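You operate a simulated robot arm through the tools that you are given. There is no shell and no other tool. Be economical: measure what you need, move in short steps, check, and stop when the job is done.

You run a simulated two-armed robot. Do the job below in one go: nothing can be reset, and whatever is moved stays where it is left.

## Task
Take the black seal and put it on the yellow square on the grey table. Then take the lid off the coffee tin on the top of the supply counter and lay it down there. Then take the yellow order sign and leave it on the lower shelf of the cream machine cart. Then put the yellow cup in the sink bowl. Then take the blue seal and leave it on the top of the supply counter. Then shut the bottom right drawer. Then open the top left drawer, fetch the thick flat grey box from the inside of the top left drawer and set it on the lower shelf of the cream machine cart and shut the drawer again. Keep to this order.
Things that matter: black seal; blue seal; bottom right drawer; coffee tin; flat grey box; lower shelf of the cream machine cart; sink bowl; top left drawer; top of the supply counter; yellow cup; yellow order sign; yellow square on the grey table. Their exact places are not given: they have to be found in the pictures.

Only the result counts: the job must be done as asked and must still hold three seconds after the hand-in. Knocking over, shifting, dropping, spilling or breaking anything else fails it. Lids that push on must go on centred and level and be pressed home; caps that screw on are set level and turned clockwise until they are tight.

## Robot
Two 7-joint arms with two-finger grippers on one trunk, on a base that drives. Base frame: it is fixed to the floor where the robot stands at the start and does not move with it; the origin is under the middle of the robot, x ahead of it, y to its left, z up. Readings come in cm, degrees, newtons and seconds.
The left shoulder is at the start at [4.1, 17, 122.3], the right one opposite. With the tool pointing down near the work surface each hand reaches from about 16 to 66 cm from the robot's upright axis, wherever it stands, measured 20 degrees to its own side. Places, roughly: black seal (4x4x2 cm) [50, -10, 90]; blue seal (4x4x2 cm) [-80, -150, 90]; bottom right drawer [40, 360, 80]; coffee tin [50, 50, 100]; flat grey box [50, 400, 75]; lower shelf of the cream machine cart [-110, 200, 30]; sink bowl [-360, 20, 70]; top left drawer [50, 390, 90]; top of the supply counter [60, 100, 90]; yellow cup (7x6x6 cm) [70, -140, 90]; yellow order sign [50, 75, 100]; yellow square on the grey table [-340, 190, 80]. Payload 2.69 kg a hand.
The TCP of each hand is the grasp point between the finger pads, 2 cm short of the fingertips. In the tool frame z runs along the fingers and y along their closing line. Largest opening 10 cm; the body of the gripper starts 6.3 cm behind the TCP.
Orientation is told as [roll, pitch, yaw] about the base's x, y, z axes, in that order, counted from this pose: with the fingers straight down and closing along the base's y, the tool's x points along the base's -x, its y along +y and its z along -z.

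## Interface
- The arms move only by the tool send_rows. It takes "left_steps", "right_steps" or both (then of equal length, played together; a hand with none holds still); each is a list that holds one entry, the list of rows, each a list of 6 numbers: the shift along the tool's x, y, z in cm, then the turn, a rotation vector about the tool's x, y, z in rad. In form: [[[tx, ty, tz, wx, wy, wz], ...]]. A call has 1 to 12 rows; each row is the pose to reach, as a shift and turn from the pose commanded when the call began, along the tool's axes at that moment. "left_hand" and "right_hand" are, for a hand that has rows, the gripper command, from -1 (fully open) to 1 (shut), values between in proportion, set as the call begins (left out, the last holds). Each row takes 0.2 s and may step no farther than 5 cm and 8.6 degrees from the row before; otherwise, or with a gripper value out of range, the whole call is refused. A pose out of reach is approached as far as the arm can. The call stops where the force on the tool passes 40 N (or 10 N more than at its start, if that is more) or the arm is blocked; 0.2 s more then pass. The fingers move at their own pace (about 10.8 cm/s each) and stop on an object; they squeeze with about 30 N. The grip force told is the motor's: it shows also when the fingers shut on nothing. Time passes only in rows, and 0.2 s behind the last, so rows that repeat a pose let the fingers close. The reply holds the time, the measured pose of the TCP, the force on the tool along the base axes, the opening and the grip force, in the units named above and with some noise, with the torque about the TCP (base axes, N m) and any sound that the robot's microphone picked up.
- Cameras (640 x 400 px; columns grow to the right, rows downward): "scene" is now at [18.13, 0.7, 115.73]; the picture's right is [0.01, -1.00, -0.00], its down [-0.08, -0.00, -1.00] and it looks along [1.00, 0.01, -0.08] (base axes); focal length 214 px, centre (320, 200). "left" rides on the left gripper at [7, 1.9, -9.9] in its tool frame; the picture's right is [-0.26, 0.97, 0.00], its down [-0.75, -0.20, -0.63] and it looks along [-0.61, -0.16, 0.78] (tool axes); focal length 230 px, centre (320, 200). "right" rides on the right gripper at [7, -1.9, -9.9] in its tool frame; the picture's right is [0.26, 0.97, 0.00], its down [-0.75, 0.20, -0.63] and it looks along [-0.61, 0.16, 0.78] (tool axes); focal length 230 px, centre (320, 200).
- capture(camera): a new picture of that camera. No time passes.
- raise_lower(by): slides the trunk up (or, below 0, down) by that many cm; the arms and the scene camera ride with it, the base frame stays. It gives what a move gives, with no picture.
- base_move(legs): drives the robot by 1 to 6 legs, each [ahead, turn to the left] in cm and degrees, along the robot's own axes; the way and the turn of a leg run together, so that a leg with both is an arc; at most 150 cm and 180 degrees a leg. The arms and the cameras ride along, it lands a little off, and it stops where it bumps. It gives what a move gives.
- pan_tilt(pan, tilt): turns the head with the scene camera to pan (to the left, within 60 degrees either way) and tilt (down, from -29 to 69), counted from straight ahead of the robot. It gives what a move gives.
- measure_at(camera, pixels): there is no depth. For up to 12 entries [column, row, z] of the newest picture of that camera ("zoom" is the newest enlarged one), the place [x, y] in the base frame at which the ray of that pixel passes the height z, good to about 0.2 cm, but the place of the scene camera against the robot may be out by one fixed shift of up to 1.2 cm in any direction. No time passes.
- enlarge(camera, box): a new picture of the part [left, top, right, bottom] of that camera's present view, enlarged. No time passes.
- hand_in(): hands the job in; it is judged then, once.

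Go step by step. Measure first, check grasps and placings, and put right what went wrong. The budget is 138 turns and 164 pictures, counting those below and the enlarged ones. Unless the task says otherwise, let go and move clear before handing in.

The tools are called after "Emit:" by a JSON object that holds its "api" and its "payload". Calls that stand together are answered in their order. send_rows: Moves the arms, as the interface text tells. Its arguments: {"type":"object","properties":{"left_steps":{"type":"array","items":{"type":"array","items":{"type":"array","items":{"type":"number"}}}},"left_hand":{"type":"number"},"right_steps":{"type":"array","items":{"type":"array","items":{"type":"array","items":{"type":"number"}}}},"right_hand":{"type":"number"}},"required":[]} The other tools are called the same way: raise_lower (by) slides the trunk up or down; base_move (legs) drives the base; pan_tilt (pan, tilt) turns the head that bears the scene camera; capture (camera) takes a picture; measure_at (camera, pixels) gives the place at which the rays of pixels pass given heights; enlarge (camera, box) takes an enlarged picture of a part of a camera's view; hand_in () hands the job in.

At the start:

```text
t: 0.0
left_eef_pos: [28.81, 35.52, 117.02]
left_tool_rot: [-0.1, 1.0, 0.0]
left_force: [0.0, 0.3, 0.4]
left_moment: [0.01, -0.01, -0.01]
left_finger_gap: 10.0
left_finger_force: 0.0
right_eef_pos: [36.22, 4.41, 116.47]
right_tool_rot: [0.0, 0.0, 0.1]
right_force: [0.2, -0.2, 0.0]
right_moment: [0.0, 0.02, 0.01]
right_finger_gap: 10.01
right_finger_force: 0.0
trunk travel left (down, up): [-45.0, 24.0]
robot x, y, heading: [-0.13, -0.11, -0.1]
head pan, tilt: [0.6, 3.5]
```

scene: 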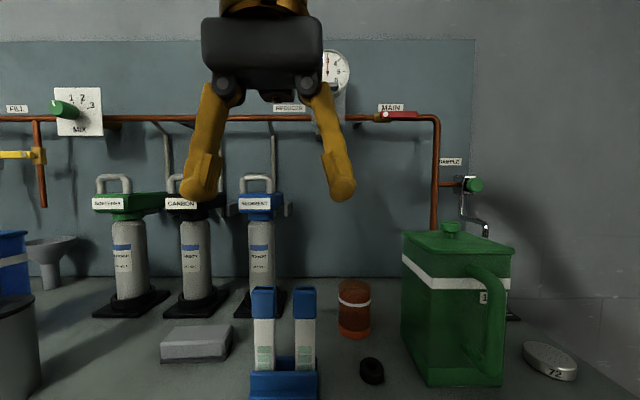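
right: 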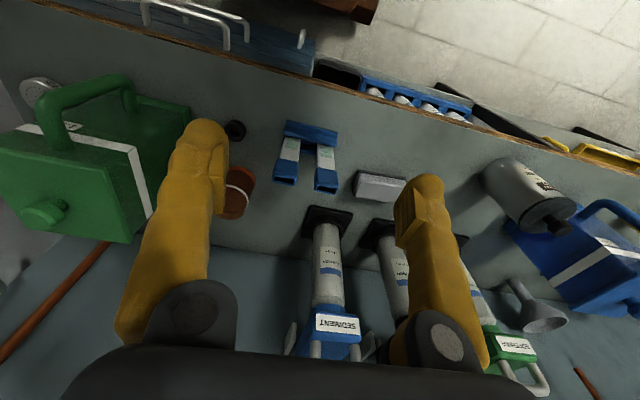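
left: 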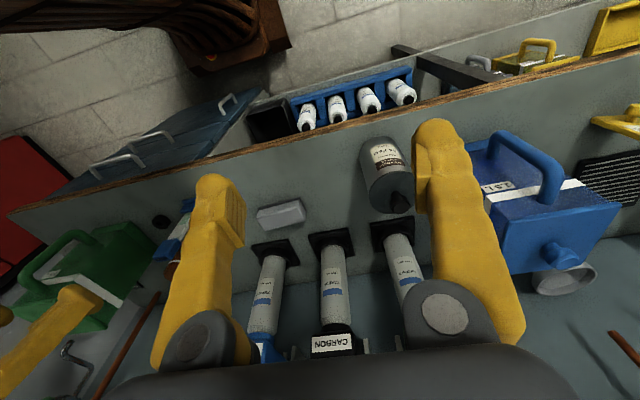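

The black seal shows at scene pixel (372,370), in front of the red jar. I'll tilt the head down to see it and the counter better.

Emit:
{"api": "pan_tilt", "payload": {"pan": 0, "tilt": 40}}

Emit:
{"api": "capture", "payload": {"camera": "scene"}}

Emit:
{"api": "enlarge", "payload": {"camera": "right", "box": [180, 80, 340, 180]}}

```text
t: 1.0
left_eef_pos: [26.64, 35.73, 116.14]
left_tool_rot: [-0.1, 3.4, 0.0]
left_force: [0.0, 0.6, -0.6]
left_moment: [0.0, 0.02, -0.01]
left_finger_gap: 10.0
left_finger_force: 0.0
right_eef_pos: [34.48, 4.4, 117.03]
right_tool_rot: [-0.2, -0.9, 0.1]
right_force: [0.2, 0.8, 0.9]
right_moment: [0.0, -0.03, 0.01]
right_finger_gap: 10.0
right_finger_force: 0.0
trunk travel left (down, up): [-45.0, 24.0]
robot x, y, heading: [0.21, 0.13, -0.0]
head pan, tilt: [0.0, 40.0]
```

```text
160 pictures are left
```

scene: 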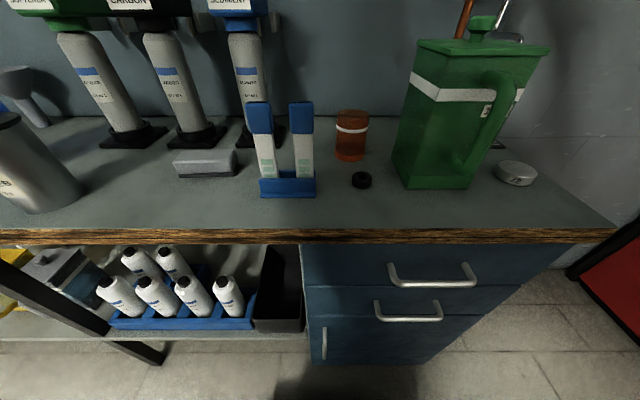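

```text
4.00 times, centred on (260, 130) of right
```

zoom: 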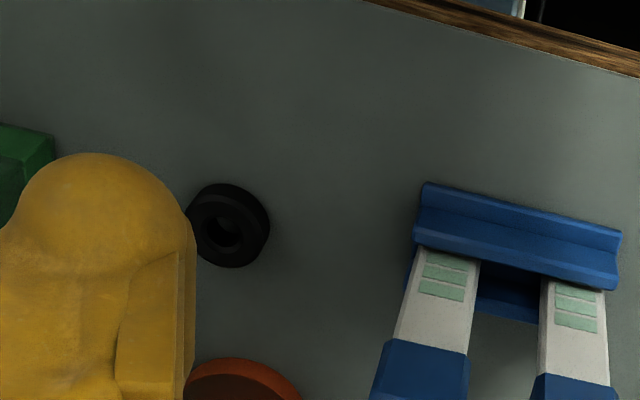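

The ring sits at zoom (228,225) and scene (362,180). I'll measure it from both cameras at several heights to get the table height.

Emit:
{"api": "measure_at", "payload": {"camera": "zoom", "pixels": [[228, 227, 86], [228, 227, 88], [228, 227, 90], [228, 227, 92], [620, 60, 90]]}}

Emit:
{"api": "measure_at", "payload": {"camera": "scene", "pixels": [[362, 180, 86], [362, 180, 88], [362, 180, 90], [362, 180, 92], [262, 197, 90], [314, 197, 90], [350, 158, 90], [400, 188, 90], [300, 236, 90], [515, 182, 90], [50, 210, 90]]}}

```text
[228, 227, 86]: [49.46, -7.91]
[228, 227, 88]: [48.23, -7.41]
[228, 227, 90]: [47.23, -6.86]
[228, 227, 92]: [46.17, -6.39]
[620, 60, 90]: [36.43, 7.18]
```

```text
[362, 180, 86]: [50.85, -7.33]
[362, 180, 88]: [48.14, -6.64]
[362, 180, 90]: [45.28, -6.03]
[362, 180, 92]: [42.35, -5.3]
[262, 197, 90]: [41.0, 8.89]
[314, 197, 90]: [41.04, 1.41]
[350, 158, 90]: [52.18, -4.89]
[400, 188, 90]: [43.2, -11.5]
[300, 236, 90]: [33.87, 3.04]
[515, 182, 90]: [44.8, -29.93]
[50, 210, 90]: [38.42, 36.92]
```

Both agree roughly at z≈88; I need the table height and the free space next to the pitcher. I'll bring the right hand nearer and triangulate with its camera.

Emit:
{"api": "send_rows", "payload": {"right_steps": [[[-1, -4, 2, 0, 0, 0], [-2, -8, 4, 0, 0, 0], [-3, -11, 6, 0, 0, 0], [-3, -11, 6, 0, 0, 0]]], "right_hand": 0}}

Emit:
{"api": "capture", "payload": {"camera": "right"}}

```text
t: 2.0
left_eef_pos: [26.6, 35.69, 116.02]
left_tool_rot: [-0.1, 3.3, -0.1]
left_force: [-0.2, -0.3, 0.7]
left_moment: [0.0, -0.02, 0.01]
left_finger_gap: 10.01
left_finger_force: 0.1
right_eef_pos: [37.44, -6.61, 111.07]
right_tool_rot: [-0.1, -0.9, 0.1]
right_force: [0.3, 0.7, -0.6]
right_moment: [-0.02, 0.0, 0.01]
right_finger_gap: 4.98
right_finger_force: 0.0
trunk travel left (down, up): [-45.0, 24.0]
robot x, y, heading: [-0.13, -0.22, 0.0]
head pan, tilt: [0.0, 40.0]
```

```text
158 pictures are left
```

right: 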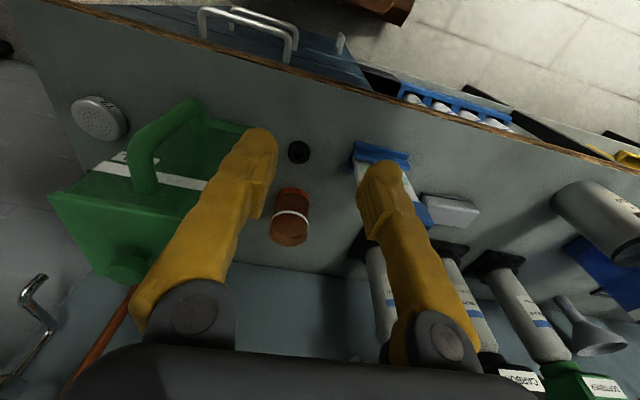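

The seal is at right-camera pixel (298,152). I'll enlarge around it to measure the seal, jar and pitcher.

Emit:
{"api": "enlarge", "payload": {"camera": "right", "box": [200, 100, 400, 225]}}

```text
3.20 times, centred on (300, 162) of right
```

zoom: 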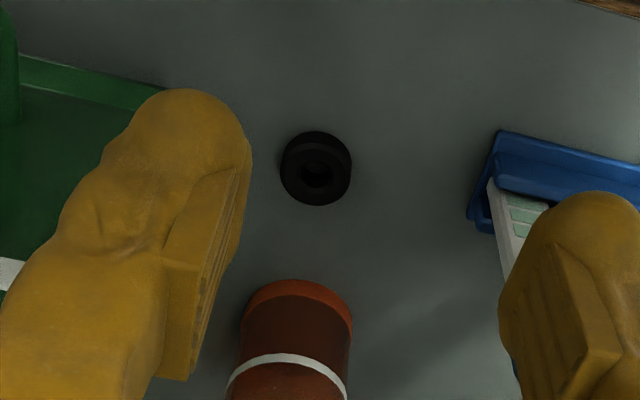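

Emit:
{"api": "measure_at", "payload": {"camera": "zoom", "pixels": [[316, 173, 86], [316, 173, 88], [316, 173, 90], [316, 173, 92], [298, 282, 88], [355, 320, 88], [298, 282, 90]]}}

Emit:
{"api": "measure_at", "payload": {"camera": "right", "pixels": [[240, 125, 90], [195, 98, 90], [290, 190, 90], [355, 142, 90], [410, 155, 90]]}}

```text
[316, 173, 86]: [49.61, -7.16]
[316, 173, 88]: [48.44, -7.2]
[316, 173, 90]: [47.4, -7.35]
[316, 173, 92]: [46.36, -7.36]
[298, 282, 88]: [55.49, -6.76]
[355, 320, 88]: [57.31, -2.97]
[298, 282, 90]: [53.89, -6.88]
```

```text
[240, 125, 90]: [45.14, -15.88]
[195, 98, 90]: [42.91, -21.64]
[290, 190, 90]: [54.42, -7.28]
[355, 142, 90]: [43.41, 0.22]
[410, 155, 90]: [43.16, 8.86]
```

Emit:
{"api": "enlarge", "payload": {"camera": "scene", "box": [320, 80, 480, 205]}}

```text
3.20 times, centred on (400, 142) of scene
```

zoom: 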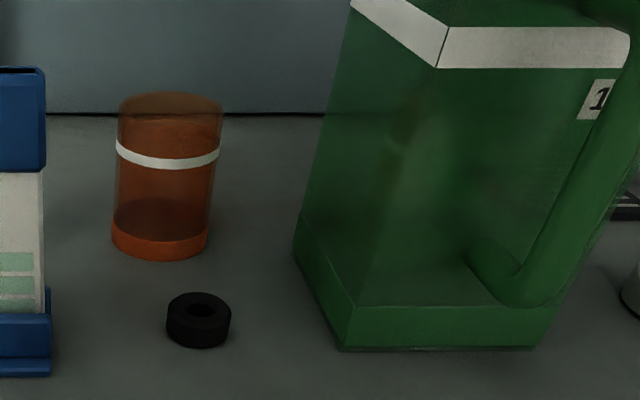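

Emit:
{"api": "measure_at", "payload": {"camera": "zoom", "pixels": [[342, 348, 87], [294, 250, 87], [198, 347, 87], [198, 302, 89], [160, 260, 87], [208, 250, 87], [112, 245, 87], [50, 375, 87]]}}

```text
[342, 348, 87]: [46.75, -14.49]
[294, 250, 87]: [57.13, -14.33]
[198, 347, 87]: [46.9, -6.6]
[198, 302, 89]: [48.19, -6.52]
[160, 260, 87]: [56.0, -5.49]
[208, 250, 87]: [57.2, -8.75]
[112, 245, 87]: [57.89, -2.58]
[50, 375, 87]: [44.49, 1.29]
```

Pitcher face is about 7 cm off the seal and the jar also ~7 cm, so a straight-down grasp fits. I'll descend over (48.3,-7.2) to z≈91.

Emit:
{"api": "send_rows", "payload": {"right_steps": [[[-4, -0.3, 0, 0, 0, 0], [-8, -0.5, 2, 0, 0, 0], [-10.8, -0.6, 5, 0, 0, 0], [-10.8, -0.6, 9, 0, 0, 0], [-10.8, -0.6, 13, 0, 0, 0], [-10.8, -0.6, 16, 0, 0, 0], [-10.8, -0.6, 18.5, 0, 0, 0], [-10.8, -0.6, 19.5, 0, 0, 0], [-10.8, -0.6, 19.5, 0, 0, 0]]], "right_hand": -0.4}}

Emit:
{"api": "enlarge", "payload": {"camera": "right", "box": [200, 100, 440, 250]}}

Emit:
{"api": "capture", "payload": {"camera": "scene"}}

```text
t: 4.0
left_eef_pos: [26.6, 35.61, 116.08]
left_tool_rot: [-0.1, 3.4, 0.0]
left_force: [-0.2, 0.3, -0.6]
left_moment: [0.0, 0.01, -0.03]
left_finger_gap: 10.01
left_finger_force: 0.1
right_eef_pos: [48.82, -7.25, 91.72]
right_tool_rot: [0.1, -0.9, 0.1]
right_force: [-0.4, 0.8, -0.5]
right_moment: [-0.01, -0.02, 0.0]
right_finger_gap: 6.98
right_finger_force: 0.0
trunk travel left (down, up): [-45.0, 24.0]
robot x, y, heading: [-0.3, -0.06, 0.1]
head pan, tilt: [0.0, 40.0]
```

```text
2.67 times, centred on (320, 175) of right
```

zoom: 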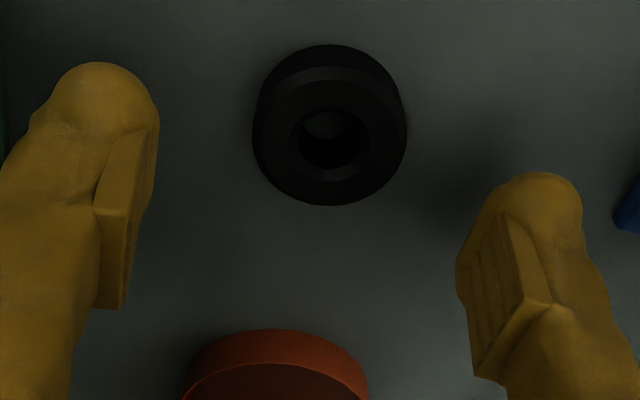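

```text
154 pictures are left
```

scene: 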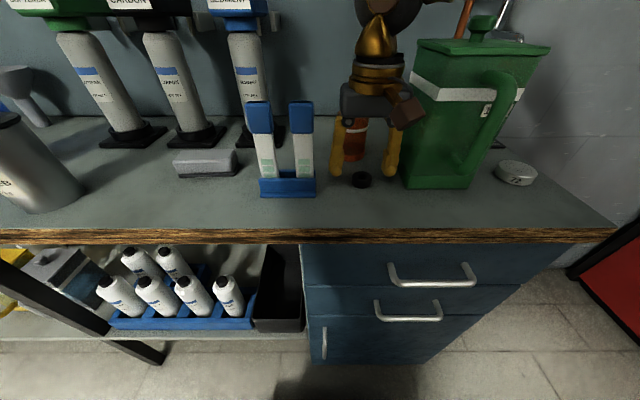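

The seal top is at zoom (330,130), still a little nearer to me than the finger line; I'll measure it.

Emit:
{"api": "measure_at", "payload": {"camera": "zoom", "pixels": [[330, 135, 87], [330, 135, 88], [330, 135, 89], [330, 50, 86], [330, 203, 88], [254, 130, 88], [406, 130, 88], [100, 65, 89.7]]}}

```text
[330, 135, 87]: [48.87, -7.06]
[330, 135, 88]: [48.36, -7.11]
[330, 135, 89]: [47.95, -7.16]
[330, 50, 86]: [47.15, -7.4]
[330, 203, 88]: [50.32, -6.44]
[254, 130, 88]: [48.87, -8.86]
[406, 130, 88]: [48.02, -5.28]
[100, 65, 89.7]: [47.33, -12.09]
```

Seal centre is about (48.6,-7.1). I'll lower in small steps until fingertips just touch the counter.

Emit:
{"api": "send_rows", "payload": {"right_steps": [[[0.1, 0.1, 0.8, 0, 0, 0], [0.1, 0.1, 1.4, 0, 0, 0], [0.1, 0.1, 1.9, 0, 0, 0], [0.1, 0.1, 2.3, 0, 0, 0], [0.1, 0.1, 2.7, 0, 0, 0], [0.1, 0.1, 3.1, 0, 0, 0]]]}}

```text
t: 5.2
left_eef_pos: [24.33, 35.56, 115.24]
left_tool_rot: [-0.2, 5.8, 0.0]
left_force: [-0.3, -0.9, 0.4]
left_moment: [0.02, 0.01, 0.0]
left_finger_gap: 10.0
left_finger_force: 0.1
right_eef_pos: [47.43, -7.11, 90.52]
right_tool_rot: [0.2, -2.2, 0.1]
right_force: [0.3, -0.3, -0.7]
right_moment: [0.03, 0.02, 0.02]
right_finger_gap: 7.01
right_finger_force: 0.1
trunk travel left (down, up): [-45.0, 24.0]
robot x, y, heading: [0.34, -0.05, 0.0]
head pan, tilt: [0.0, 40.0]
stopped in row 5 (right hand): the force on the tool passed its limit at 46 N (the readings are from after the stop); the commanded pose is now the measured one
```

Contact came at roughly z≈89 (table ≈87), and the hand recoiled slightly with a 2° tilt. I'll look again.

Emit:
{"api": "enlarge", "payload": {"camera": "right", "box": [200, 100, 440, 250]}}

```text
2.67 times, centred on (320, 175) of right
```

zoom: 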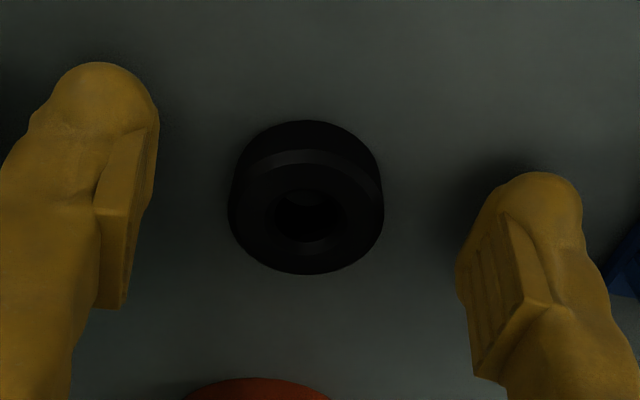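

Emit:
{"api": "measure_at", "payload": {"camera": "zoom", "pixels": [[306, 205, 88], [306, 205, 89], [306, 125, 87], [306, 205, 87]]}}

```text
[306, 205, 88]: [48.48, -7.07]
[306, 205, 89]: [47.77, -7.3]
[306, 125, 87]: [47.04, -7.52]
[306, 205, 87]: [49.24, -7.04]
```

Emit:
{"api": "send_rows", "payload": {"right_steps": [[[-1.2, 0, 0.3, 0, 0.038, 0], [-1.2, 0, 0.8, 0, 0.038, 0], [-1.2, 0, 1.0, 0, 0.038, 0]]]}}

Emit:
{"api": "send_rows", "payload": {"right_steps": [[[0, 0, 0, 0, 0, 0], [0, 0, 0, 0, 0, 0], [0, 0, 0, 0, 0, 0], [0, 0, 0, 0, 0, 0]]], "right_hand": 1}}

Emit:
{"api": "enlarge", "payload": {"camera": "right", "box": [200, 100, 440, 250]}}

```text
t: 6.0
left_eef_pos: [24.23, 35.7, 115.48]
left_tool_rot: [-0.3, 5.5, 0.0]
left_force: [-0.6, -0.7, -0.6]
left_moment: [-0.03, 0.0, 0.0]
left_finger_gap: 9.96
left_finger_force: 0.1
right_eef_pos: [48.87, -6.84, 89.9]
right_tool_rot: [0.3, -0.5, 0.0]
right_force: [-2.1, 2.1, 39.5]
right_moment: [-1.68, 0.09, -0.18]
right_finger_gap: 7.24
right_finger_force: 1.9
trunk travel left (down, up): [-45.0, 24.0]
robot x, y, heading: [0.16, 0.13, 0.1]
head pan, tilt: [0.0, 40.0]
```

```text
t: 6.4
left_eef_pos: [22.3, 35.49, 114.39]
left_tool_rot: [-0.3, 8.0, 0.0]
left_force: [-0.5, 0.4, 0.7]
left_moment: [-0.03, 0.01, 0.01]
left_finger_gap: 9.99
left_finger_force: 0.0
right_eef_pos: [47.83, -7.15, 90.37]
right_tool_rot: [0.1, -1.0, -0.1]
right_force: [-0.2, 0.5, 0.0]
right_moment: [-0.03, -0.03, 0.01]
right_finger_gap: 3.02
right_finger_force: 42.2
trunk travel left (down, up): [-45.0, 24.0]
robot x, y, heading: [-0.32, -0.08, -0.1]
head pan, tilt: [0.0, 40.0]
stopped in row 2 (right hand): the force on the tool passed its limit at 65 N (the readings are from after the stop); the commanded pose is now the measured one
```

```text
2.67 times, centred on (320, 175) of right
```

zoom: 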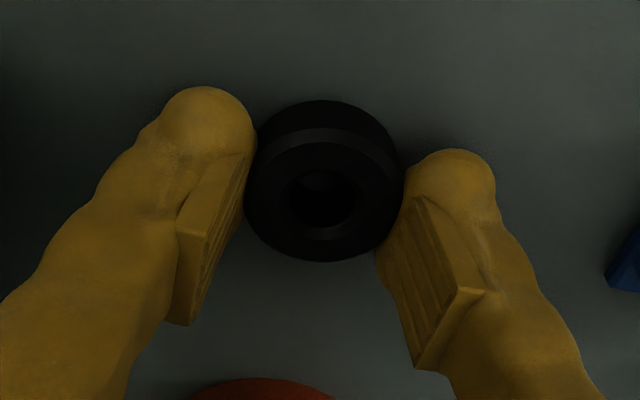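

Emit:
{"api": "measure_at", "payload": {"camera": "zoom", "pixels": [[325, 190, 88], [325, 190, 89], [325, 190, 90], [325, 105, 88], [210, 87, 89], [455, 150, 89]]}}

Emit:
{"api": "enlarge", "payload": {"camera": "scene", "box": [320, 120, 420, 200]}}

```text
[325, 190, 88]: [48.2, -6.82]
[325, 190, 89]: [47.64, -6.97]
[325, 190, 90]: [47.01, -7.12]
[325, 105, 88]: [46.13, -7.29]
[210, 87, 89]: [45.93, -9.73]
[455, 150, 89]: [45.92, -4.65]
```

```text
5.00 times, centred on (370, 160) of scene
```

zoom: 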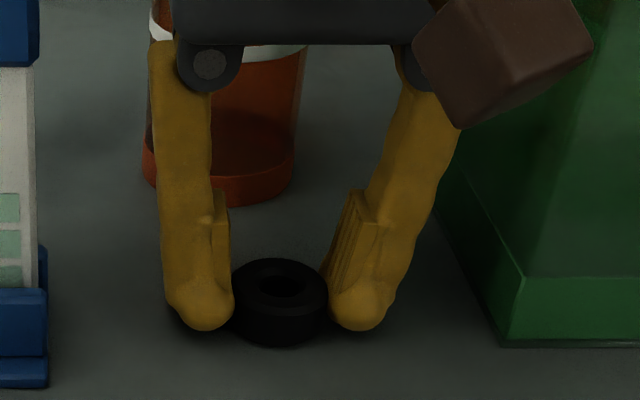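

The tips hold the ring slightly on its near side. I'll open, shift 0.7 cm ahead, and close again.

Emit:
{"api": "send_rows", "payload": {"right_steps": [[[0, 0, 0, 0, 0, 0], [-0.4, 0, -0.1, 0, 0, 0], [-0.7, 0, -0.1, 0, 0, 0], [-0.7, 0, 0.0, 0, 0, 0]]], "right_hand": -0.1}}

Emit:
{"api": "send_rows", "payload": {"right_steps": [[[0, 0, 0, 0, 0, 0], [0, 0, 0, 0, 0, 0], [0, 0, 0, 0, 0, 0], [0, 0, 0, 0, 0, 0]]], "right_hand": 1}}

Emit:
{"api": "enlarge", "payload": {"camera": "right", "box": [200, 100, 440, 250]}}

```text
t: 7.4
left_eef_pos: [22.45, 35.53, 114.6]
left_tool_rot: [-0.2, 7.9, -0.1]
left_force: [0.2, -1.3, -0.3]
left_moment: [-0.02, -0.06, 0.0]
left_finger_gap: 9.99
left_finger_force: 0.0
right_eef_pos: [48.5, -7.13, 90.56]
right_tool_rot: [0.0, -1.1, -0.1]
right_force: [-0.5, 0.0, 0.1]
right_moment: [-0.01, -0.01, 0.02]
right_finger_gap: 5.48
right_finger_force: 0.1
trunk travel left (down, up): [-45.0, 24.0]
robot x, y, heading: [-0.19, -0.02, -0.0]
head pan, tilt: [0.0, 40.0]
```

```text
t: 8.4
left_eef_pos: [22.32, 35.53, 114.47]
left_tool_rot: [-0.3, 7.9, 0.0]
left_force: [0.1, 0.4, 0.3]
left_moment: [-0.01, 0.0, 0.0]
left_finger_gap: 10.0
left_finger_force: 0.2
right_eef_pos: [48.39, -7.08, 90.45]
right_tool_rot: [0.0, -1.1, -0.2]
right_force: [0.1, -0.1, 0.5]
right_moment: [0.0, 0.03, 0.0]
right_finger_gap: 3.0
right_finger_force: 30.6
trunk travel left (down, up): [-45.0, 24.0]
robot x, y, heading: [-0.04, 0.07, -0.2]
head pan, tilt: [0.0, 40.0]
```

```text
2.67 times, centred on (320, 175) of right
```

zoom: 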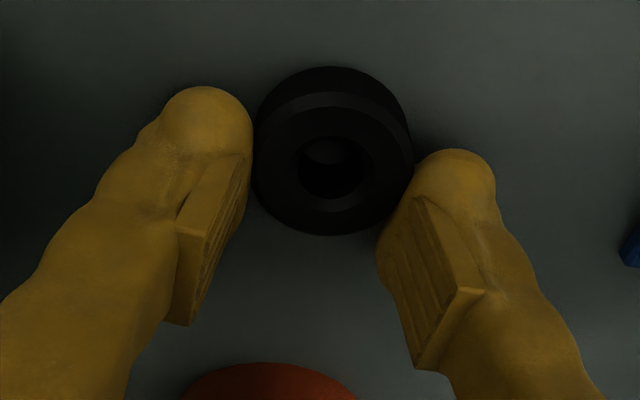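

Grip reads 3.0 cm with 30 N. I'll lift and check that the ring comes along.

Emit:
{"api": "send_rows", "payload": {"right_steps": [[[0, 0, -1, 0, 0, 0], [0, 0, -3, 0, 0, 0], [0, 0, -6, 0, 0, 0], [0, 0, -10, 0, 0, 0], [0, 0, -14, 0, 0, 0]]]}}

Emit:
{"api": "enlarge", "payload": {"camera": "right", "box": [200, 100, 440, 250]}}

Emit:
{"api": "pan_tilt", "payload": {"pan": 40, "tilt": 20}}

Emit:
{"api": "capture", "payload": {"camera": "scene"}}

```text
t: 9.6
left_eef_pos: [22.32, 35.45, 114.5]
left_tool_rot: [-0.3, 7.7, 0.0]
left_force: [0.6, 0.0, -0.2]
left_moment: [0.01, 0.0, 0.01]
left_finger_gap: 9.99
left_finger_force: 0.0
right_eef_pos: [48.13, -7.25, 104.51]
right_tool_rot: [0.0, -1.2, -0.1]
right_force: [-0.1, 0.0, 0.2]
right_moment: [-0.01, 0.0, 0.01]
right_finger_gap: 3.03
right_finger_force: 30.0
trunk travel left (down, up): [-45.0, 24.0]
robot x, y, heading: [0.21, -0.12, -0.3]
head pan, tilt: [0.0, 40.0]
```

```text
2.67 times, centred on (320, 175) of right
```

zoom: 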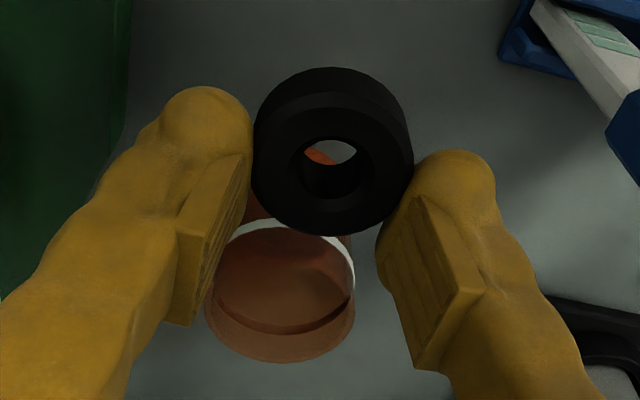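

```text
t: 10.7
left_eef_pos: [22.35, 35.47, 114.56]
left_tool_rot: [-0.4, 7.8, 0.0]
left_force: [-0.8, -0.9, 0.6]
left_moment: [0.03, -0.01, 0.01]
left_finger_gap: 10.0
left_finger_force: 0.1
right_eef_pos: [48.21, -7.23, 104.4]
right_tool_rot: [0.0, -1.2, -0.1]
right_force: [0.6, 0.0, 0.2]
right_moment: [0.0, -0.01, -0.01]
right_finger_gap: 3.01
right_finger_force: 30.1
trunk travel left (down, up): [-45.0, 24.0]
robot x, y, heading: [0.06, 0.13, 0.2]
head pan, tilt: [40.0, 20.0]
```

```text
148 pictures are left
```

scene: 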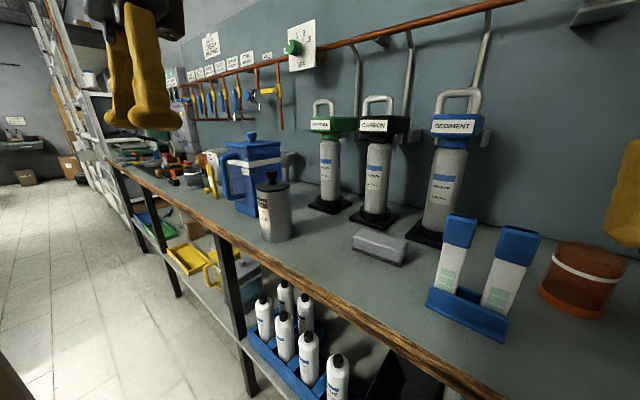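

The ring is held. I'll retract the hand, back off from the counter, and turn to survey the room.

Emit:
{"api": "send_rows", "payload": {"right_steps": [[[2, 0, -3, 0, 0, 0], [6, 0, -5, 0, 0, 0], [11, 0, -6, 0, 0, 0], [16, 0, -6, 0, 0, 0], [20, 0, -6, 0, 0, 0]]]}}

Emit:
{"api": "base_move", "payload": {"legs": [[-40, 0], [0, 90]]}}

Emit:
{"api": "pan_tilt", "payload": {"pan": 0, "tilt": 15}}

Emit:
{"api": "capture", "payload": {"camera": "scene"}}

```text
refused: row 3 steps farther than a row can; nothing moved
```

```text
t: 14.1
left_eef_pos: [-25.11, 37.52, 115.13]
left_tool_rot: [-0.5, 6.7, 7.0]
left_force: [-0.2, 0.4, 1.1]
left_moment: [0.0, -0.1, 0.01]
left_finger_gap: 10.01
left_finger_force: 0.1
right_eef_pos: [6.41, -1.31, 106.23]
right_tool_rot: [-0.3, -3.3, 7.3]
right_force: [-0.3, 1.4, 0.4]
right_moment: [0.0, -0.06, -0.05]
right_finger_gap: 3.02
right_finger_force: 30.1
trunk travel left (down, up): [-45.0, 24.0]
robot x, y, heading: [-38.87, 0.15, 5.4]
head pan, tilt: [40.0, 20.0]
stopped in leg 2: the robot was blocked; the commanded pose is now the measured one
```

```text
t: 15.2
left_eef_pos: [-24.58, 37.62, 115.1]
left_tool_rot: [-0.4, 6.5, 7.1]
left_force: [0.0, -0.6, -1.0]
left_moment: [-0.01, -0.01, -0.03]
left_finger_gap: 10.02
left_finger_force: 0.1
right_eef_pos: [6.9, -1.5, 106.05]
right_tool_rot: [-0.1, -3.0, 7.2]
right_force: [0.4, -0.4, -0.2]
right_moment: [-0.03, 0.01, 0.03]
right_finger_gap: 3.03
right_finger_force: 30.0
trunk travel left (down, up): [-45.0, 24.0]
robot x, y, heading: [-38.5, -0.19, 5.4]
head pan, tilt: [0.0, 15.0]
```

```text
147 pictures are left
```

scene: 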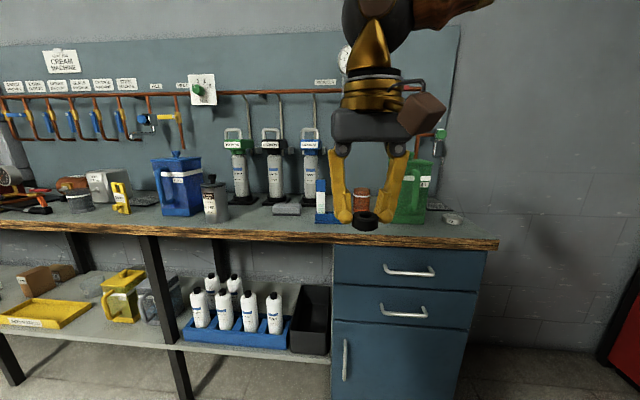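

The turn was blocked at 5°. I'll look left and right to see what is near.

Emit:
{"api": "pan_tilt", "payload": {"pan": 60, "tilt": 35}}

Emit:
{"api": "capture", "payload": {"camera": "scene"}}

Emit:
{"api": "pan_tilt", "payload": {"pan": -60, "tilt": 35}}

Emit:
{"api": "capture", "payload": {"camera": "scene"}}

```text
t: 16.5
left_eef_pos: [-24.74, 37.51, 115.14]
left_tool_rot: [-0.3, 6.6, 7.1]
left_force: [0.4, 0.2, 0.2]
left_moment: [0.0, -0.03, -0.02]
left_finger_gap: 10.01
left_finger_force: 0.1
right_eef_pos: [6.84, -1.41, 106.03]
right_tool_rot: [-0.1, -3.0, 7.2]
right_force: [0.2, 0.3, 0.4]
right_moment: [0.06, -0.02, 0.05]
right_finger_gap: 3.0
right_finger_force: 30.0
trunk travel left (down, up): [-45.0, 24.0]
robot x, y, heading: [-39.03, -0.03, 5.6]
head pan, tilt: [60.0, 35.0]
```

```text
146 pictures are left
```

scene: 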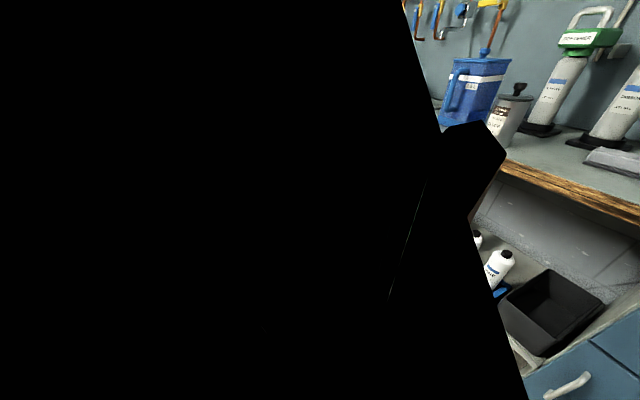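

```text
t: 18.5
left_eef_pos: [-24.73, 37.55, 115.18]
left_tool_rot: [-0.5, 6.5, 7.1]
left_force: [0.0, -0.4, -0.1]
left_moment: [0.02, -0.01, 0.0]
left_finger_gap: 10.02
left_finger_force: 0.0
right_eef_pos: [6.84, -1.41, 105.99]
right_tool_rot: [-0.1, -3.1, 7.3]
right_force: [0.6, -0.5, -0.1]
right_moment: [0.0, -0.01, -0.02]
right_finger_gap: 2.99
right_finger_force: 30.0
trunk travel left (down, up): [-45.0, 24.0]
robot x, y, heading: [-39.07, -0.26, 5.5]
head pan, tilt: [-60.0, 35.0]
```

```text
145 pictures are left
```

scene: 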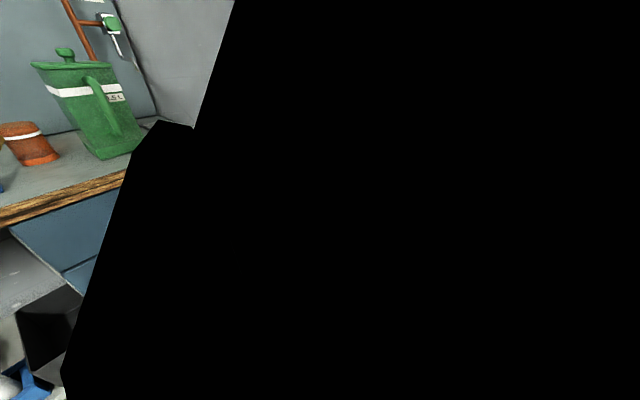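

At ±60° the shoulders block the view. I'll use ±38° and the left hand camera.

Emit:
{"api": "pan_tilt", "payload": {"pan": -38, "tilt": 35}}

Emit:
{"api": "capture", "payload": {"camera": "scene"}}

Emit:
{"api": "capture", "payload": {"camera": "left"}}

Emit:
{"api": "pan_tilt", "payload": {"pan": 38, "tilt": 35}}

Emit:
{"api": "capture", "payload": {"camera": "scene"}}

```text
t: 19.4
left_eef_pos: [-24.79, 37.59, 114.99]
left_tool_rot: [-0.4, 6.5, 7.2]
left_force: [-0.6, -0.2, -0.1]
left_moment: [-0.01, 0.0, 0.01]
left_finger_gap: 10.01
left_finger_force: 0.0
right_eef_pos: [6.77, -1.39, 105.88]
right_tool_rot: [-0.1, -3.0, 7.2]
right_force: [-0.2, -0.5, -0.3]
right_moment: [-0.02, 0.0, 0.01]
right_finger_gap: 3.02
right_finger_force: 30.2
trunk travel left (down, up): [-45.0, 24.0]
robot x, y, heading: [-38.92, -0.32, 5.6]
head pan, tilt: [-38.0, 35.0]
```

```text
144 pictures are left
```

scene: 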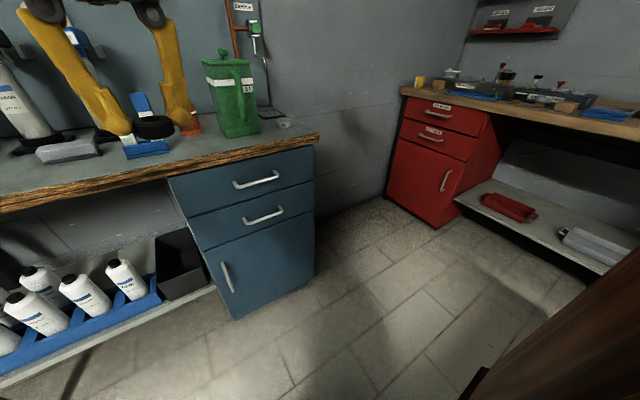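

```text
143 pictures are left
```

left: 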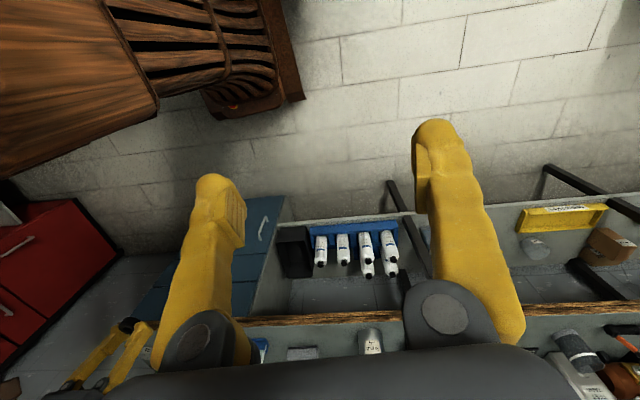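

```text
t: 20.8
left_eef_pos: [-24.8, 37.55, 115.19]
left_tool_rot: [-0.4, 6.5, 7.1]
left_force: [-0.9, 0.3, -0.4]
left_moment: [-0.01, 0.0, -0.02]
left_finger_gap: 10.02
left_finger_force: 0.0
right_eef_pos: [6.75, -1.31, 105.97]
right_tool_rot: [0.0, -3.0, 7.1]
right_force: [0.9, -0.2, 0.4]
right_moment: [0.0, 0.01, -0.03]
right_finger_gap: 3.01
right_finger_force: 29.5
trunk travel left (down, up): [-45.0, 24.0]
robot x, y, heading: [-38.37, -0.01, 5.3]
head pan, tilt: [38.0, 35.0]
```

```text
142 pictures are left
```

scene: 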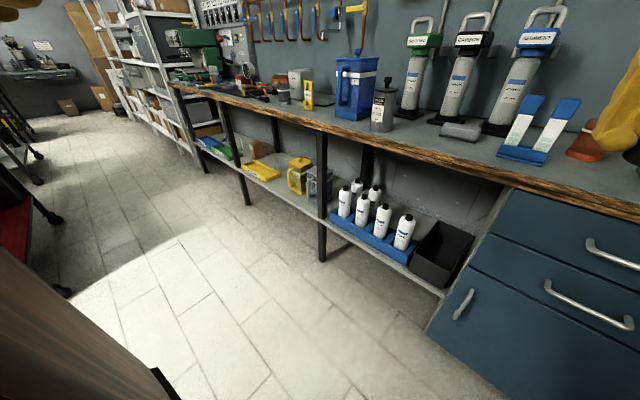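

Nothing visible in front blocks it (the brown parts at the picture edges are the robot itself). I'll move 10 cm ahead and try a smaller turn again.

Emit:
{"api": "base_move", "payload": {"legs": [[10, 0], [0, 30]]}}

```text
t: 23.5
left_eef_pos: [-35.13, 40.73, 115.62]
left_tool_rot: [-0.5, 4.2, 37.0]
left_force: [1.0, -0.6, 0.0]
left_moment: [0.02, 0.0, -0.01]
left_finger_gap: 10.01
left_finger_force: 0.0
right_eef_pos: [11.11, 22.26, 105.97]
right_tool_rot: [-0.1, -3.0, 37.0]
right_force: [0.0, 0.8, 0.1]
right_moment: [0.0, -0.01, -0.01]
right_finger_gap: 3.0
right_finger_force: 30.0
trunk travel left (down, up): [-45.0, 24.0]
robot x, y, heading: [-28.61, 0.91, 35.3]
head pan, tilt: [38.0, 35.0]
```

Now the turn worked. I'll look toward the rear-left.

Emit:
{"api": "pan_tilt", "payload": {"pan": 40, "tilt": 25}}

Emit:
{"api": "capture", "payload": {"camera": "scene"}}

```text
t: 24.2
left_eef_pos: [-36.82, 40.25, 115.81]
left_tool_rot: [0.5, 5.1, 36.5]
left_force: [-0.6, 0.4, 0.8]
left_moment: [-0.02, 0.01, 0.0]
left_finger_gap: 10.0
left_finger_force: 0.1
right_eef_pos: [9.88, 21.31, 106.78]
right_tool_rot: [-0.1, -4.0, 37.1]
right_force: [0.2, 0.7, -0.5]
right_moment: [0.03, -0.03, 0.0]
right_finger_gap: 3.03
right_finger_force: 29.9
trunk travel left (down, up): [-45.0, 24.0]
robot x, y, heading: [-28.97, 0.69, 35.2]
head pan, tilt: [40.0, 25.0]
```

```text
141 pictures are left
```

scene: 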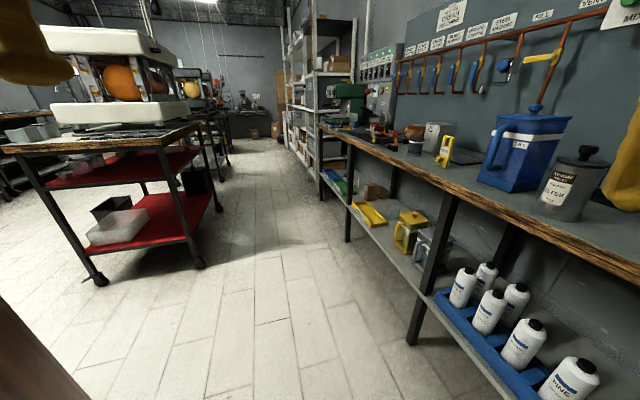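

The cart with red shelves stands to the left. I'll measure its feet and turn further left.

Emit:
{"api": "measure_at", "payload": {"camera": "scene", "pixels": [[98, 280, 2], [200, 266, 2], [345, 238, 2], [410, 340, 2], [218, 208, 2], [150, 215, 30]]}}

Emit:
{"api": "base_move", "payload": {"legs": [[0, 45]]}}

Emit:
{"api": "pan_tilt", "payload": {"pan": 35, "tilt": 25}}

Emit:
{"api": "capture", "payload": {"camera": "scene"}}

```text
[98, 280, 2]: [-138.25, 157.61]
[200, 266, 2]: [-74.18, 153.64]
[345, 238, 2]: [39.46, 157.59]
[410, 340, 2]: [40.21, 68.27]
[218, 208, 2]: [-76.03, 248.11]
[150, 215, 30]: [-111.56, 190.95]
```

```text
t: 26.7
left_eef_pos: [-62.13, 23.13, 115.82]
left_tool_rot: [-1.1, 3.9, 81.6]
left_force: [-0.5, 1.0, -0.5]
left_moment: [0.0, -0.01, -0.04]
left_finger_gap: 10.0
left_finger_force: 0.1
right_eef_pos: [-15.8, 42.6, 106.61]
right_tool_rot: [-0.1, -3.9, 81.7]
right_force: [1.0, 0.2, 0.4]
right_moment: [-0.02, -0.02, 0.02]
right_finger_gap: 3.01
right_finger_force: 30.5
trunk travel left (down, up): [-45.0, 24.0]
robot x, y, heading: [-28.9, 0.75, 80.1]
head pan, tilt: [40.0, 25.0]
```

```text
t: 27.4
left_eef_pos: [-63.24, 21.94, 116.31]
left_tool_rot: [0.4, 4.5, 81.1]
left_force: [0.3, 0.9, 0.5]
left_moment: [0.02, 0.02, -0.02]
left_finger_gap: 10.0
left_finger_force: 0.1
right_eef_pos: [-16.28, 40.99, 107.37]
right_tool_rot: [-0.2, -5.0, 81.9]
right_force: [0.1, -0.4, 0.5]
right_moment: [0.02, -0.03, -0.02]
right_finger_gap: 3.02
right_finger_force: 29.8
trunk travel left (down, up): [-45.0, 24.0]
robot x, y, heading: [-28.51, 0.43, 80.0]
head pan, tilt: [35.0, 25.0]
```

```text
140 pictures are left
```

scene: 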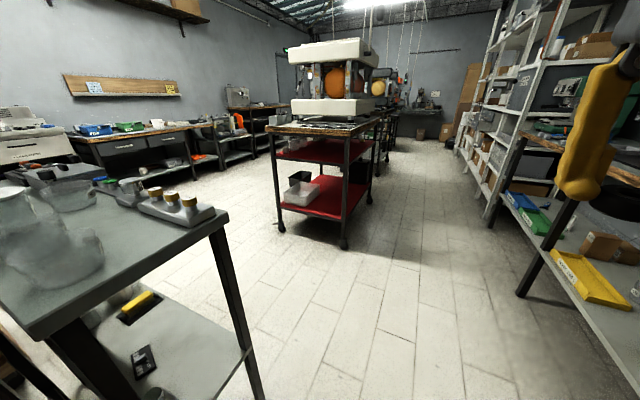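

A steel table stands right at my left/rear – that's what blocked. I'll measure its corners and the far benches.

Emit:
{"api": "measure_at", "payload": {"camera": "scene", "pixels": [[228, 214, 87], [35, 340, 87], [148, 180, 87], [258, 398, 2], [345, 245, 2], [280, 230, 2], [195, 180, 2], [110, 130, 85], [520, 293, 2], [240, 160, 2]]}}

Emit:
{"api": "base_move", "payload": {"legs": [[0, 40]]}}

Emit:
{"api": "pan_tilt", "payload": {"pan": 15, "tilt": 25}}

Emit:
{"api": "capture", "payload": {"camera": "scene"}}

```text
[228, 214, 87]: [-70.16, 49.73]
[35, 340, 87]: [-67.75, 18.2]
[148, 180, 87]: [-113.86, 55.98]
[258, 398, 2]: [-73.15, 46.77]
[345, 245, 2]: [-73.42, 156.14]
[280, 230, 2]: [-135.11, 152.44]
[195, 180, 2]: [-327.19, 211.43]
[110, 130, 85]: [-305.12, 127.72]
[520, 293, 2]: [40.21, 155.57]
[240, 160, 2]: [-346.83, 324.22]
```

```text
t: 29.7
left_eef_pos: [-68.38, -4.89, 116.61]
left_tool_rot: [-1.7, 3.6, 121.4]
left_force: [-0.3, 0.2, 0.1]
left_moment: [0.01, 0.01, -0.03]
left_finger_gap: 9.98
left_finger_force: 0.0
right_eef_pos: [-44.88, 39.41, 107.41]
right_tool_rot: [-0.2, -4.9, 121.7]
right_force: [-0.2, 0.1, 0.3]
right_moment: [0.01, 0.01, -0.02]
right_finger_gap: 3.01
right_finger_force: 30.4
trunk travel left (down, up): [-45.0, 24.0]
robot x, y, heading: [-28.05, 0.77, 119.8]
head pan, tilt: [35.0, 25.0]
```

```text
t: 30.5
left_eef_pos: [-68.09, -6.37, 116.94]
left_tool_rot: [-0.5, 4.4, 121.1]
left_force: [-0.6, 0.0, 0.1]
left_moment: [-0.06, 0.01, -0.03]
left_finger_gap: 10.01
left_finger_force: 0.1
right_eef_pos: [-43.92, 38.17, 108.05]
right_tool_rot: [-0.2, -5.8, 121.5]
right_force: [-0.4, 0.8, 0.2]
right_moment: [-0.03, 0.01, 0.01]
right_finger_gap: 3.01
right_finger_force: 30.5
trunk travel left (down, up): [-45.0, 24.0]
robot x, y, heading: [-28.38, 1.0, 119.8]
head pan, tilt: [15.0, 25.0]
```

```text
139 pictures are left
```

scene: 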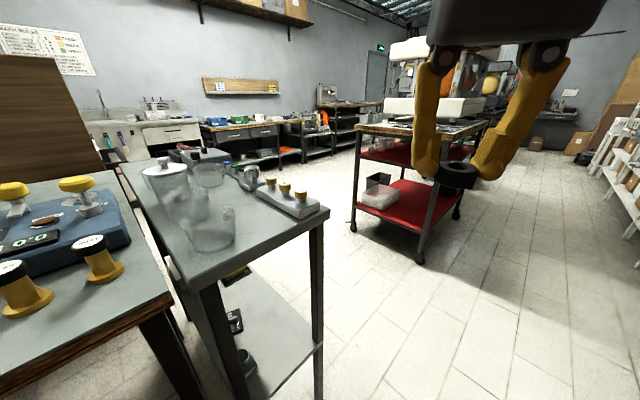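

The route is clear: up the aisle to y≈100, then left between table (y<50) and cart (y>154) toward the wall bench at x≈-340.

Emit:
{"api": "base_move", "payload": {"legs": [[0, -30], [100, 0], [0, 90], [110, 0]]}}

Emit:
{"api": "pan_tilt", "payload": {"pan": 0, "tilt": 22}}

Emit:
{"api": "capture", "payload": {"camera": "scene"}}

```text
t: 46.4
left_eef_pos: [-150.62, 65.79, 117.07]
left_tool_rot: [-2.4, 3.2, -178.5]
left_force: [0.2, 0.3, 0.2]
left_moment: [0.0, 0.0, 0.01]
left_finger_gap: 10.01
left_finger_force: 0.1
right_eef_pos: [-177.16, 108.6, 108.03]
right_tool_rot: [-0.2, -5.8, -178.4]
right_force: [0.0, 0.9, 0.2]
right_moment: [-0.02, -0.02, 0.01]
right_finger_gap: 3.03
right_finger_force: 29.7
trunk travel left (down, up): [-45.0, 24.0]
robot x, y, heading: [-136.83, 103.8, 179.8]
head pan, tilt: [15.0, 25.0]
```

```text
t: 47.2
left_eef_pos: [-148.79, 65.34, 117.52]
left_tool_rot: [-1.6, 4.2, -178.7]
left_force: [-0.4, -0.4, -0.1]
left_moment: [0.01, -0.01, 0.01]
left_finger_gap: 10.02
left_finger_force: 0.1
right_eef_pos: [-175.39, 108.8, 108.65]
right_tool_rot: [-0.4, -6.7, -178.2]
right_force: [0.6, 0.9, 0.0]
right_moment: [0.01, 0.0, 0.0]
right_finger_gap: 3.03
right_finger_force: 30.0
trunk travel left (down, up): [-45.0, 24.0]
robot x, y, heading: [-136.4, 104.03, 179.9]
head pan, tilt: [0.0, 22.0]
```

```text
138 pictures are left
```

scene: 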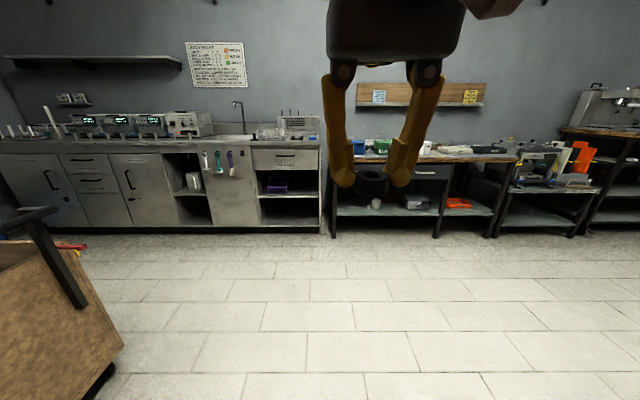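

The wall bench around columns 330–520 is where (-340,190) lies. I'll drive diagonally closer and look.

Emit:
{"api": "base_move", "payload": {"legs": [[0, -45], [75, 0], [0, 45], [25, 0]]}}

Emit:
{"api": "pan_tilt", "payload": {"pan": 0, "tilt": 25}}

Emit:
{"api": "capture", "payload": {"camera": "scene"}}

Emit:
{"api": "capture", "payload": {"camera": "left"}}

```text
t: 50.6
left_eef_pos: [-176.0, 88.14, 118.64]
left_tool_rot: [-4.0, 2.7, 135.7]
left_force: [-0.1, -0.3, -1.0]
left_moment: [0.03, 0.01, 0.01]
left_finger_gap: 10.0
left_finger_force: 0.3
right_eef_pos: [-162.91, 137.53, 109.61]
right_tool_rot: [-0.6, -8.2, 136.3]
right_force: [0.2, -0.1, -0.1]
right_moment: [0.02, -0.01, 0.0]
right_finger_gap: 3.03
right_finger_force: 30.4
trunk travel left (down, up): [-45.0, 24.0]
robot x, y, heading: [-141.62, 108.04, 132.3]
head pan, tilt: [0.0, 22.0]
stopped in leg 2: the robot was blocked; the commanded pose is now the measured one
```

```text
t: 51.3
left_eef_pos: [-175.78, 88.1, 118.75]
left_tool_rot: [-4.0, 3.1, 135.7]
left_force: [-0.3, -0.2, -0.8]
left_moment: [-0.01, 0.01, -0.03]
left_finger_gap: 9.99
left_finger_force: 0.0
right_eef_pos: [-162.65, 137.44, 109.71]
right_tool_rot: [-0.5, -8.4, 136.3]
right_force: [-1.1, -0.6, -0.1]
right_moment: [0.01, 0.02, -0.01]
right_finger_gap: 3.02
right_finger_force: 30.0
trunk travel left (down, up): [-45.0, 24.0]
robot x, y, heading: [-141.69, 108.46, 132.2]
head pan, tilt: [0.0, 25.0]
```

```text
137 pictures are left
```

scene: 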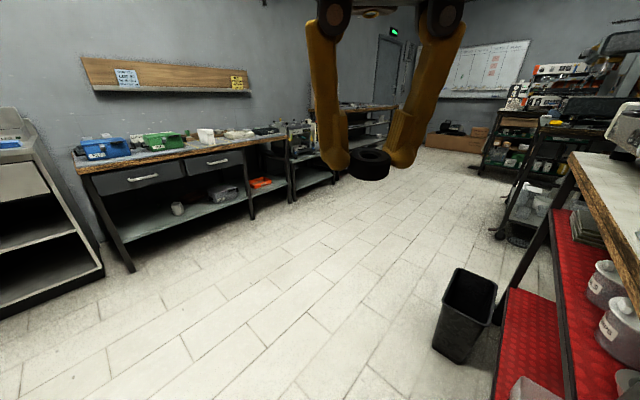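

```text
136 pictures are left
```

left: 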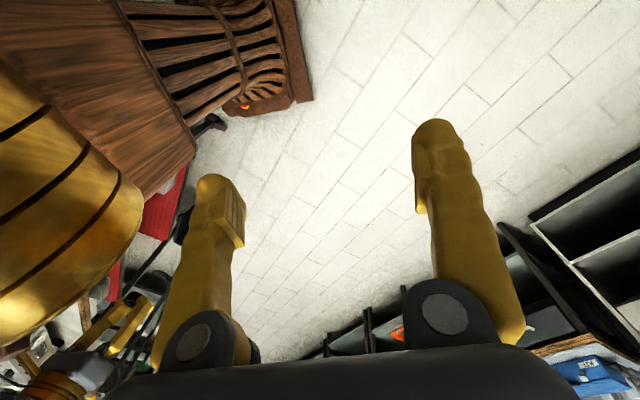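

I bumped near the cart corner, so I need wider clearance. Back off, head straight along -x past the cart, then turn right.

Emit:
{"api": "base_move", "payload": {"legs": [[-8, 0], [0, 48], [110, 0], [0, -60]]}}

Emit:
{"api": "capture", "payload": {"camera": "scene"}}

```text
t: 53.2
left_eef_pos: [-162.73, 73.36, 119.08]
left_tool_rot: [-4.7, -0.6, 147.5]
left_force: [0.1, -0.2, -0.8]
left_moment: [0.04, -0.04, -0.02]
left_finger_gap: 10.0
left_finger_force: 0.0
right_eef_pos: [-159.9, 124.38, 110.83]
right_tool_rot: [-0.9, -10.2, 148.2]
right_force: [0.0, -0.3, 0.0]
right_moment: [0.04, 0.01, -0.05]
right_finger_gap: 3.03
right_finger_force: 30.0
trunk travel left (down, up): [-45.0, 24.0]
robot x, y, heading: [-135.99, 102.56, 144.1]
head pan, tilt: [0.0, 25.0]
stopped in leg 2: the robot was blocked; the commanded pose is now the measured one
```

```text
135 pictures are left
```

scene: 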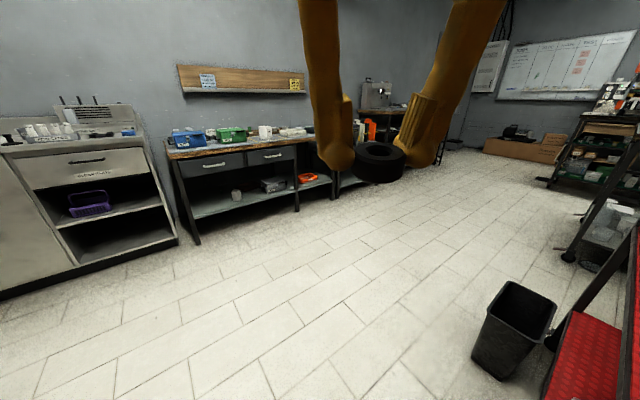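

Base seems to be about a 66 cm square: its rear corner touched the table at y≈56. I'll go 3 cm ahead, then finish the turn.

Emit:
{"api": "base_move", "payload": {"legs": [[3, 0], [0, 36], [100, 0], [0, -40]]}}

Emit:
{"api": "pan_tilt", "payload": {"pan": 0, "tilt": 30}}

Emit:
{"api": "capture", "payload": {"camera": "scene"}}

```text
t: 54.5
left_eef_pos: [-160.95, 71.77, 119.54]
left_tool_rot: [-5.5, -2.5, 150.0]
left_force: [0.1, -1.4, 0.3]
left_moment: [0.07, 0.06, -0.01]
left_finger_gap: 9.99
left_finger_force: 0.1
right_eef_pos: [-160.1, 123.2, 112.01]
right_tool_rot: [-1.2, -12.4, 150.8]
right_force: [-0.4, -1.1, 0.2]
right_moment: [0.03, -0.03, -0.02]
right_finger_gap: 3.02
right_finger_force: 29.8
trunk travel left (down, up): [-45.0, 24.0]
robot x, y, heading: [-138.59, 104.63, 145.9]
head pan, tilt: [0.0, 25.0]
stopped in leg 2: the robot was blocked; the commanded pose is now the measured one
```

```text
t: 55.2
left_eef_pos: [-161.35, 72.25, 119.52]
left_tool_rot: [-5.4, -2.1, 150.0]
left_force: [-0.7, 0.9, -0.1]
left_moment: [-0.02, 0.0, -0.04]
left_finger_gap: 9.99
left_finger_force: 0.1
right_eef_pos: [-160.47, 123.86, 111.68]
right_tool_rot: [-1.0, -12.0, 150.4]
right_force: [-0.7, 0.2, -0.6]
right_moment: [-0.01, 0.02, 0.05]
right_finger_gap: 3.02
right_finger_force: 29.8
trunk travel left (down, up): [-45.0, 24.0]
robot x, y, heading: [-138.56, 104.64, 145.9]
head pan, tilt: [0.0, 30.0]
```

```text
134 pictures are left
```

scene: 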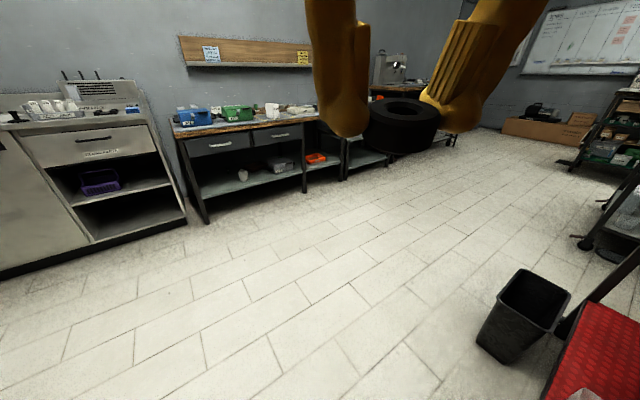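

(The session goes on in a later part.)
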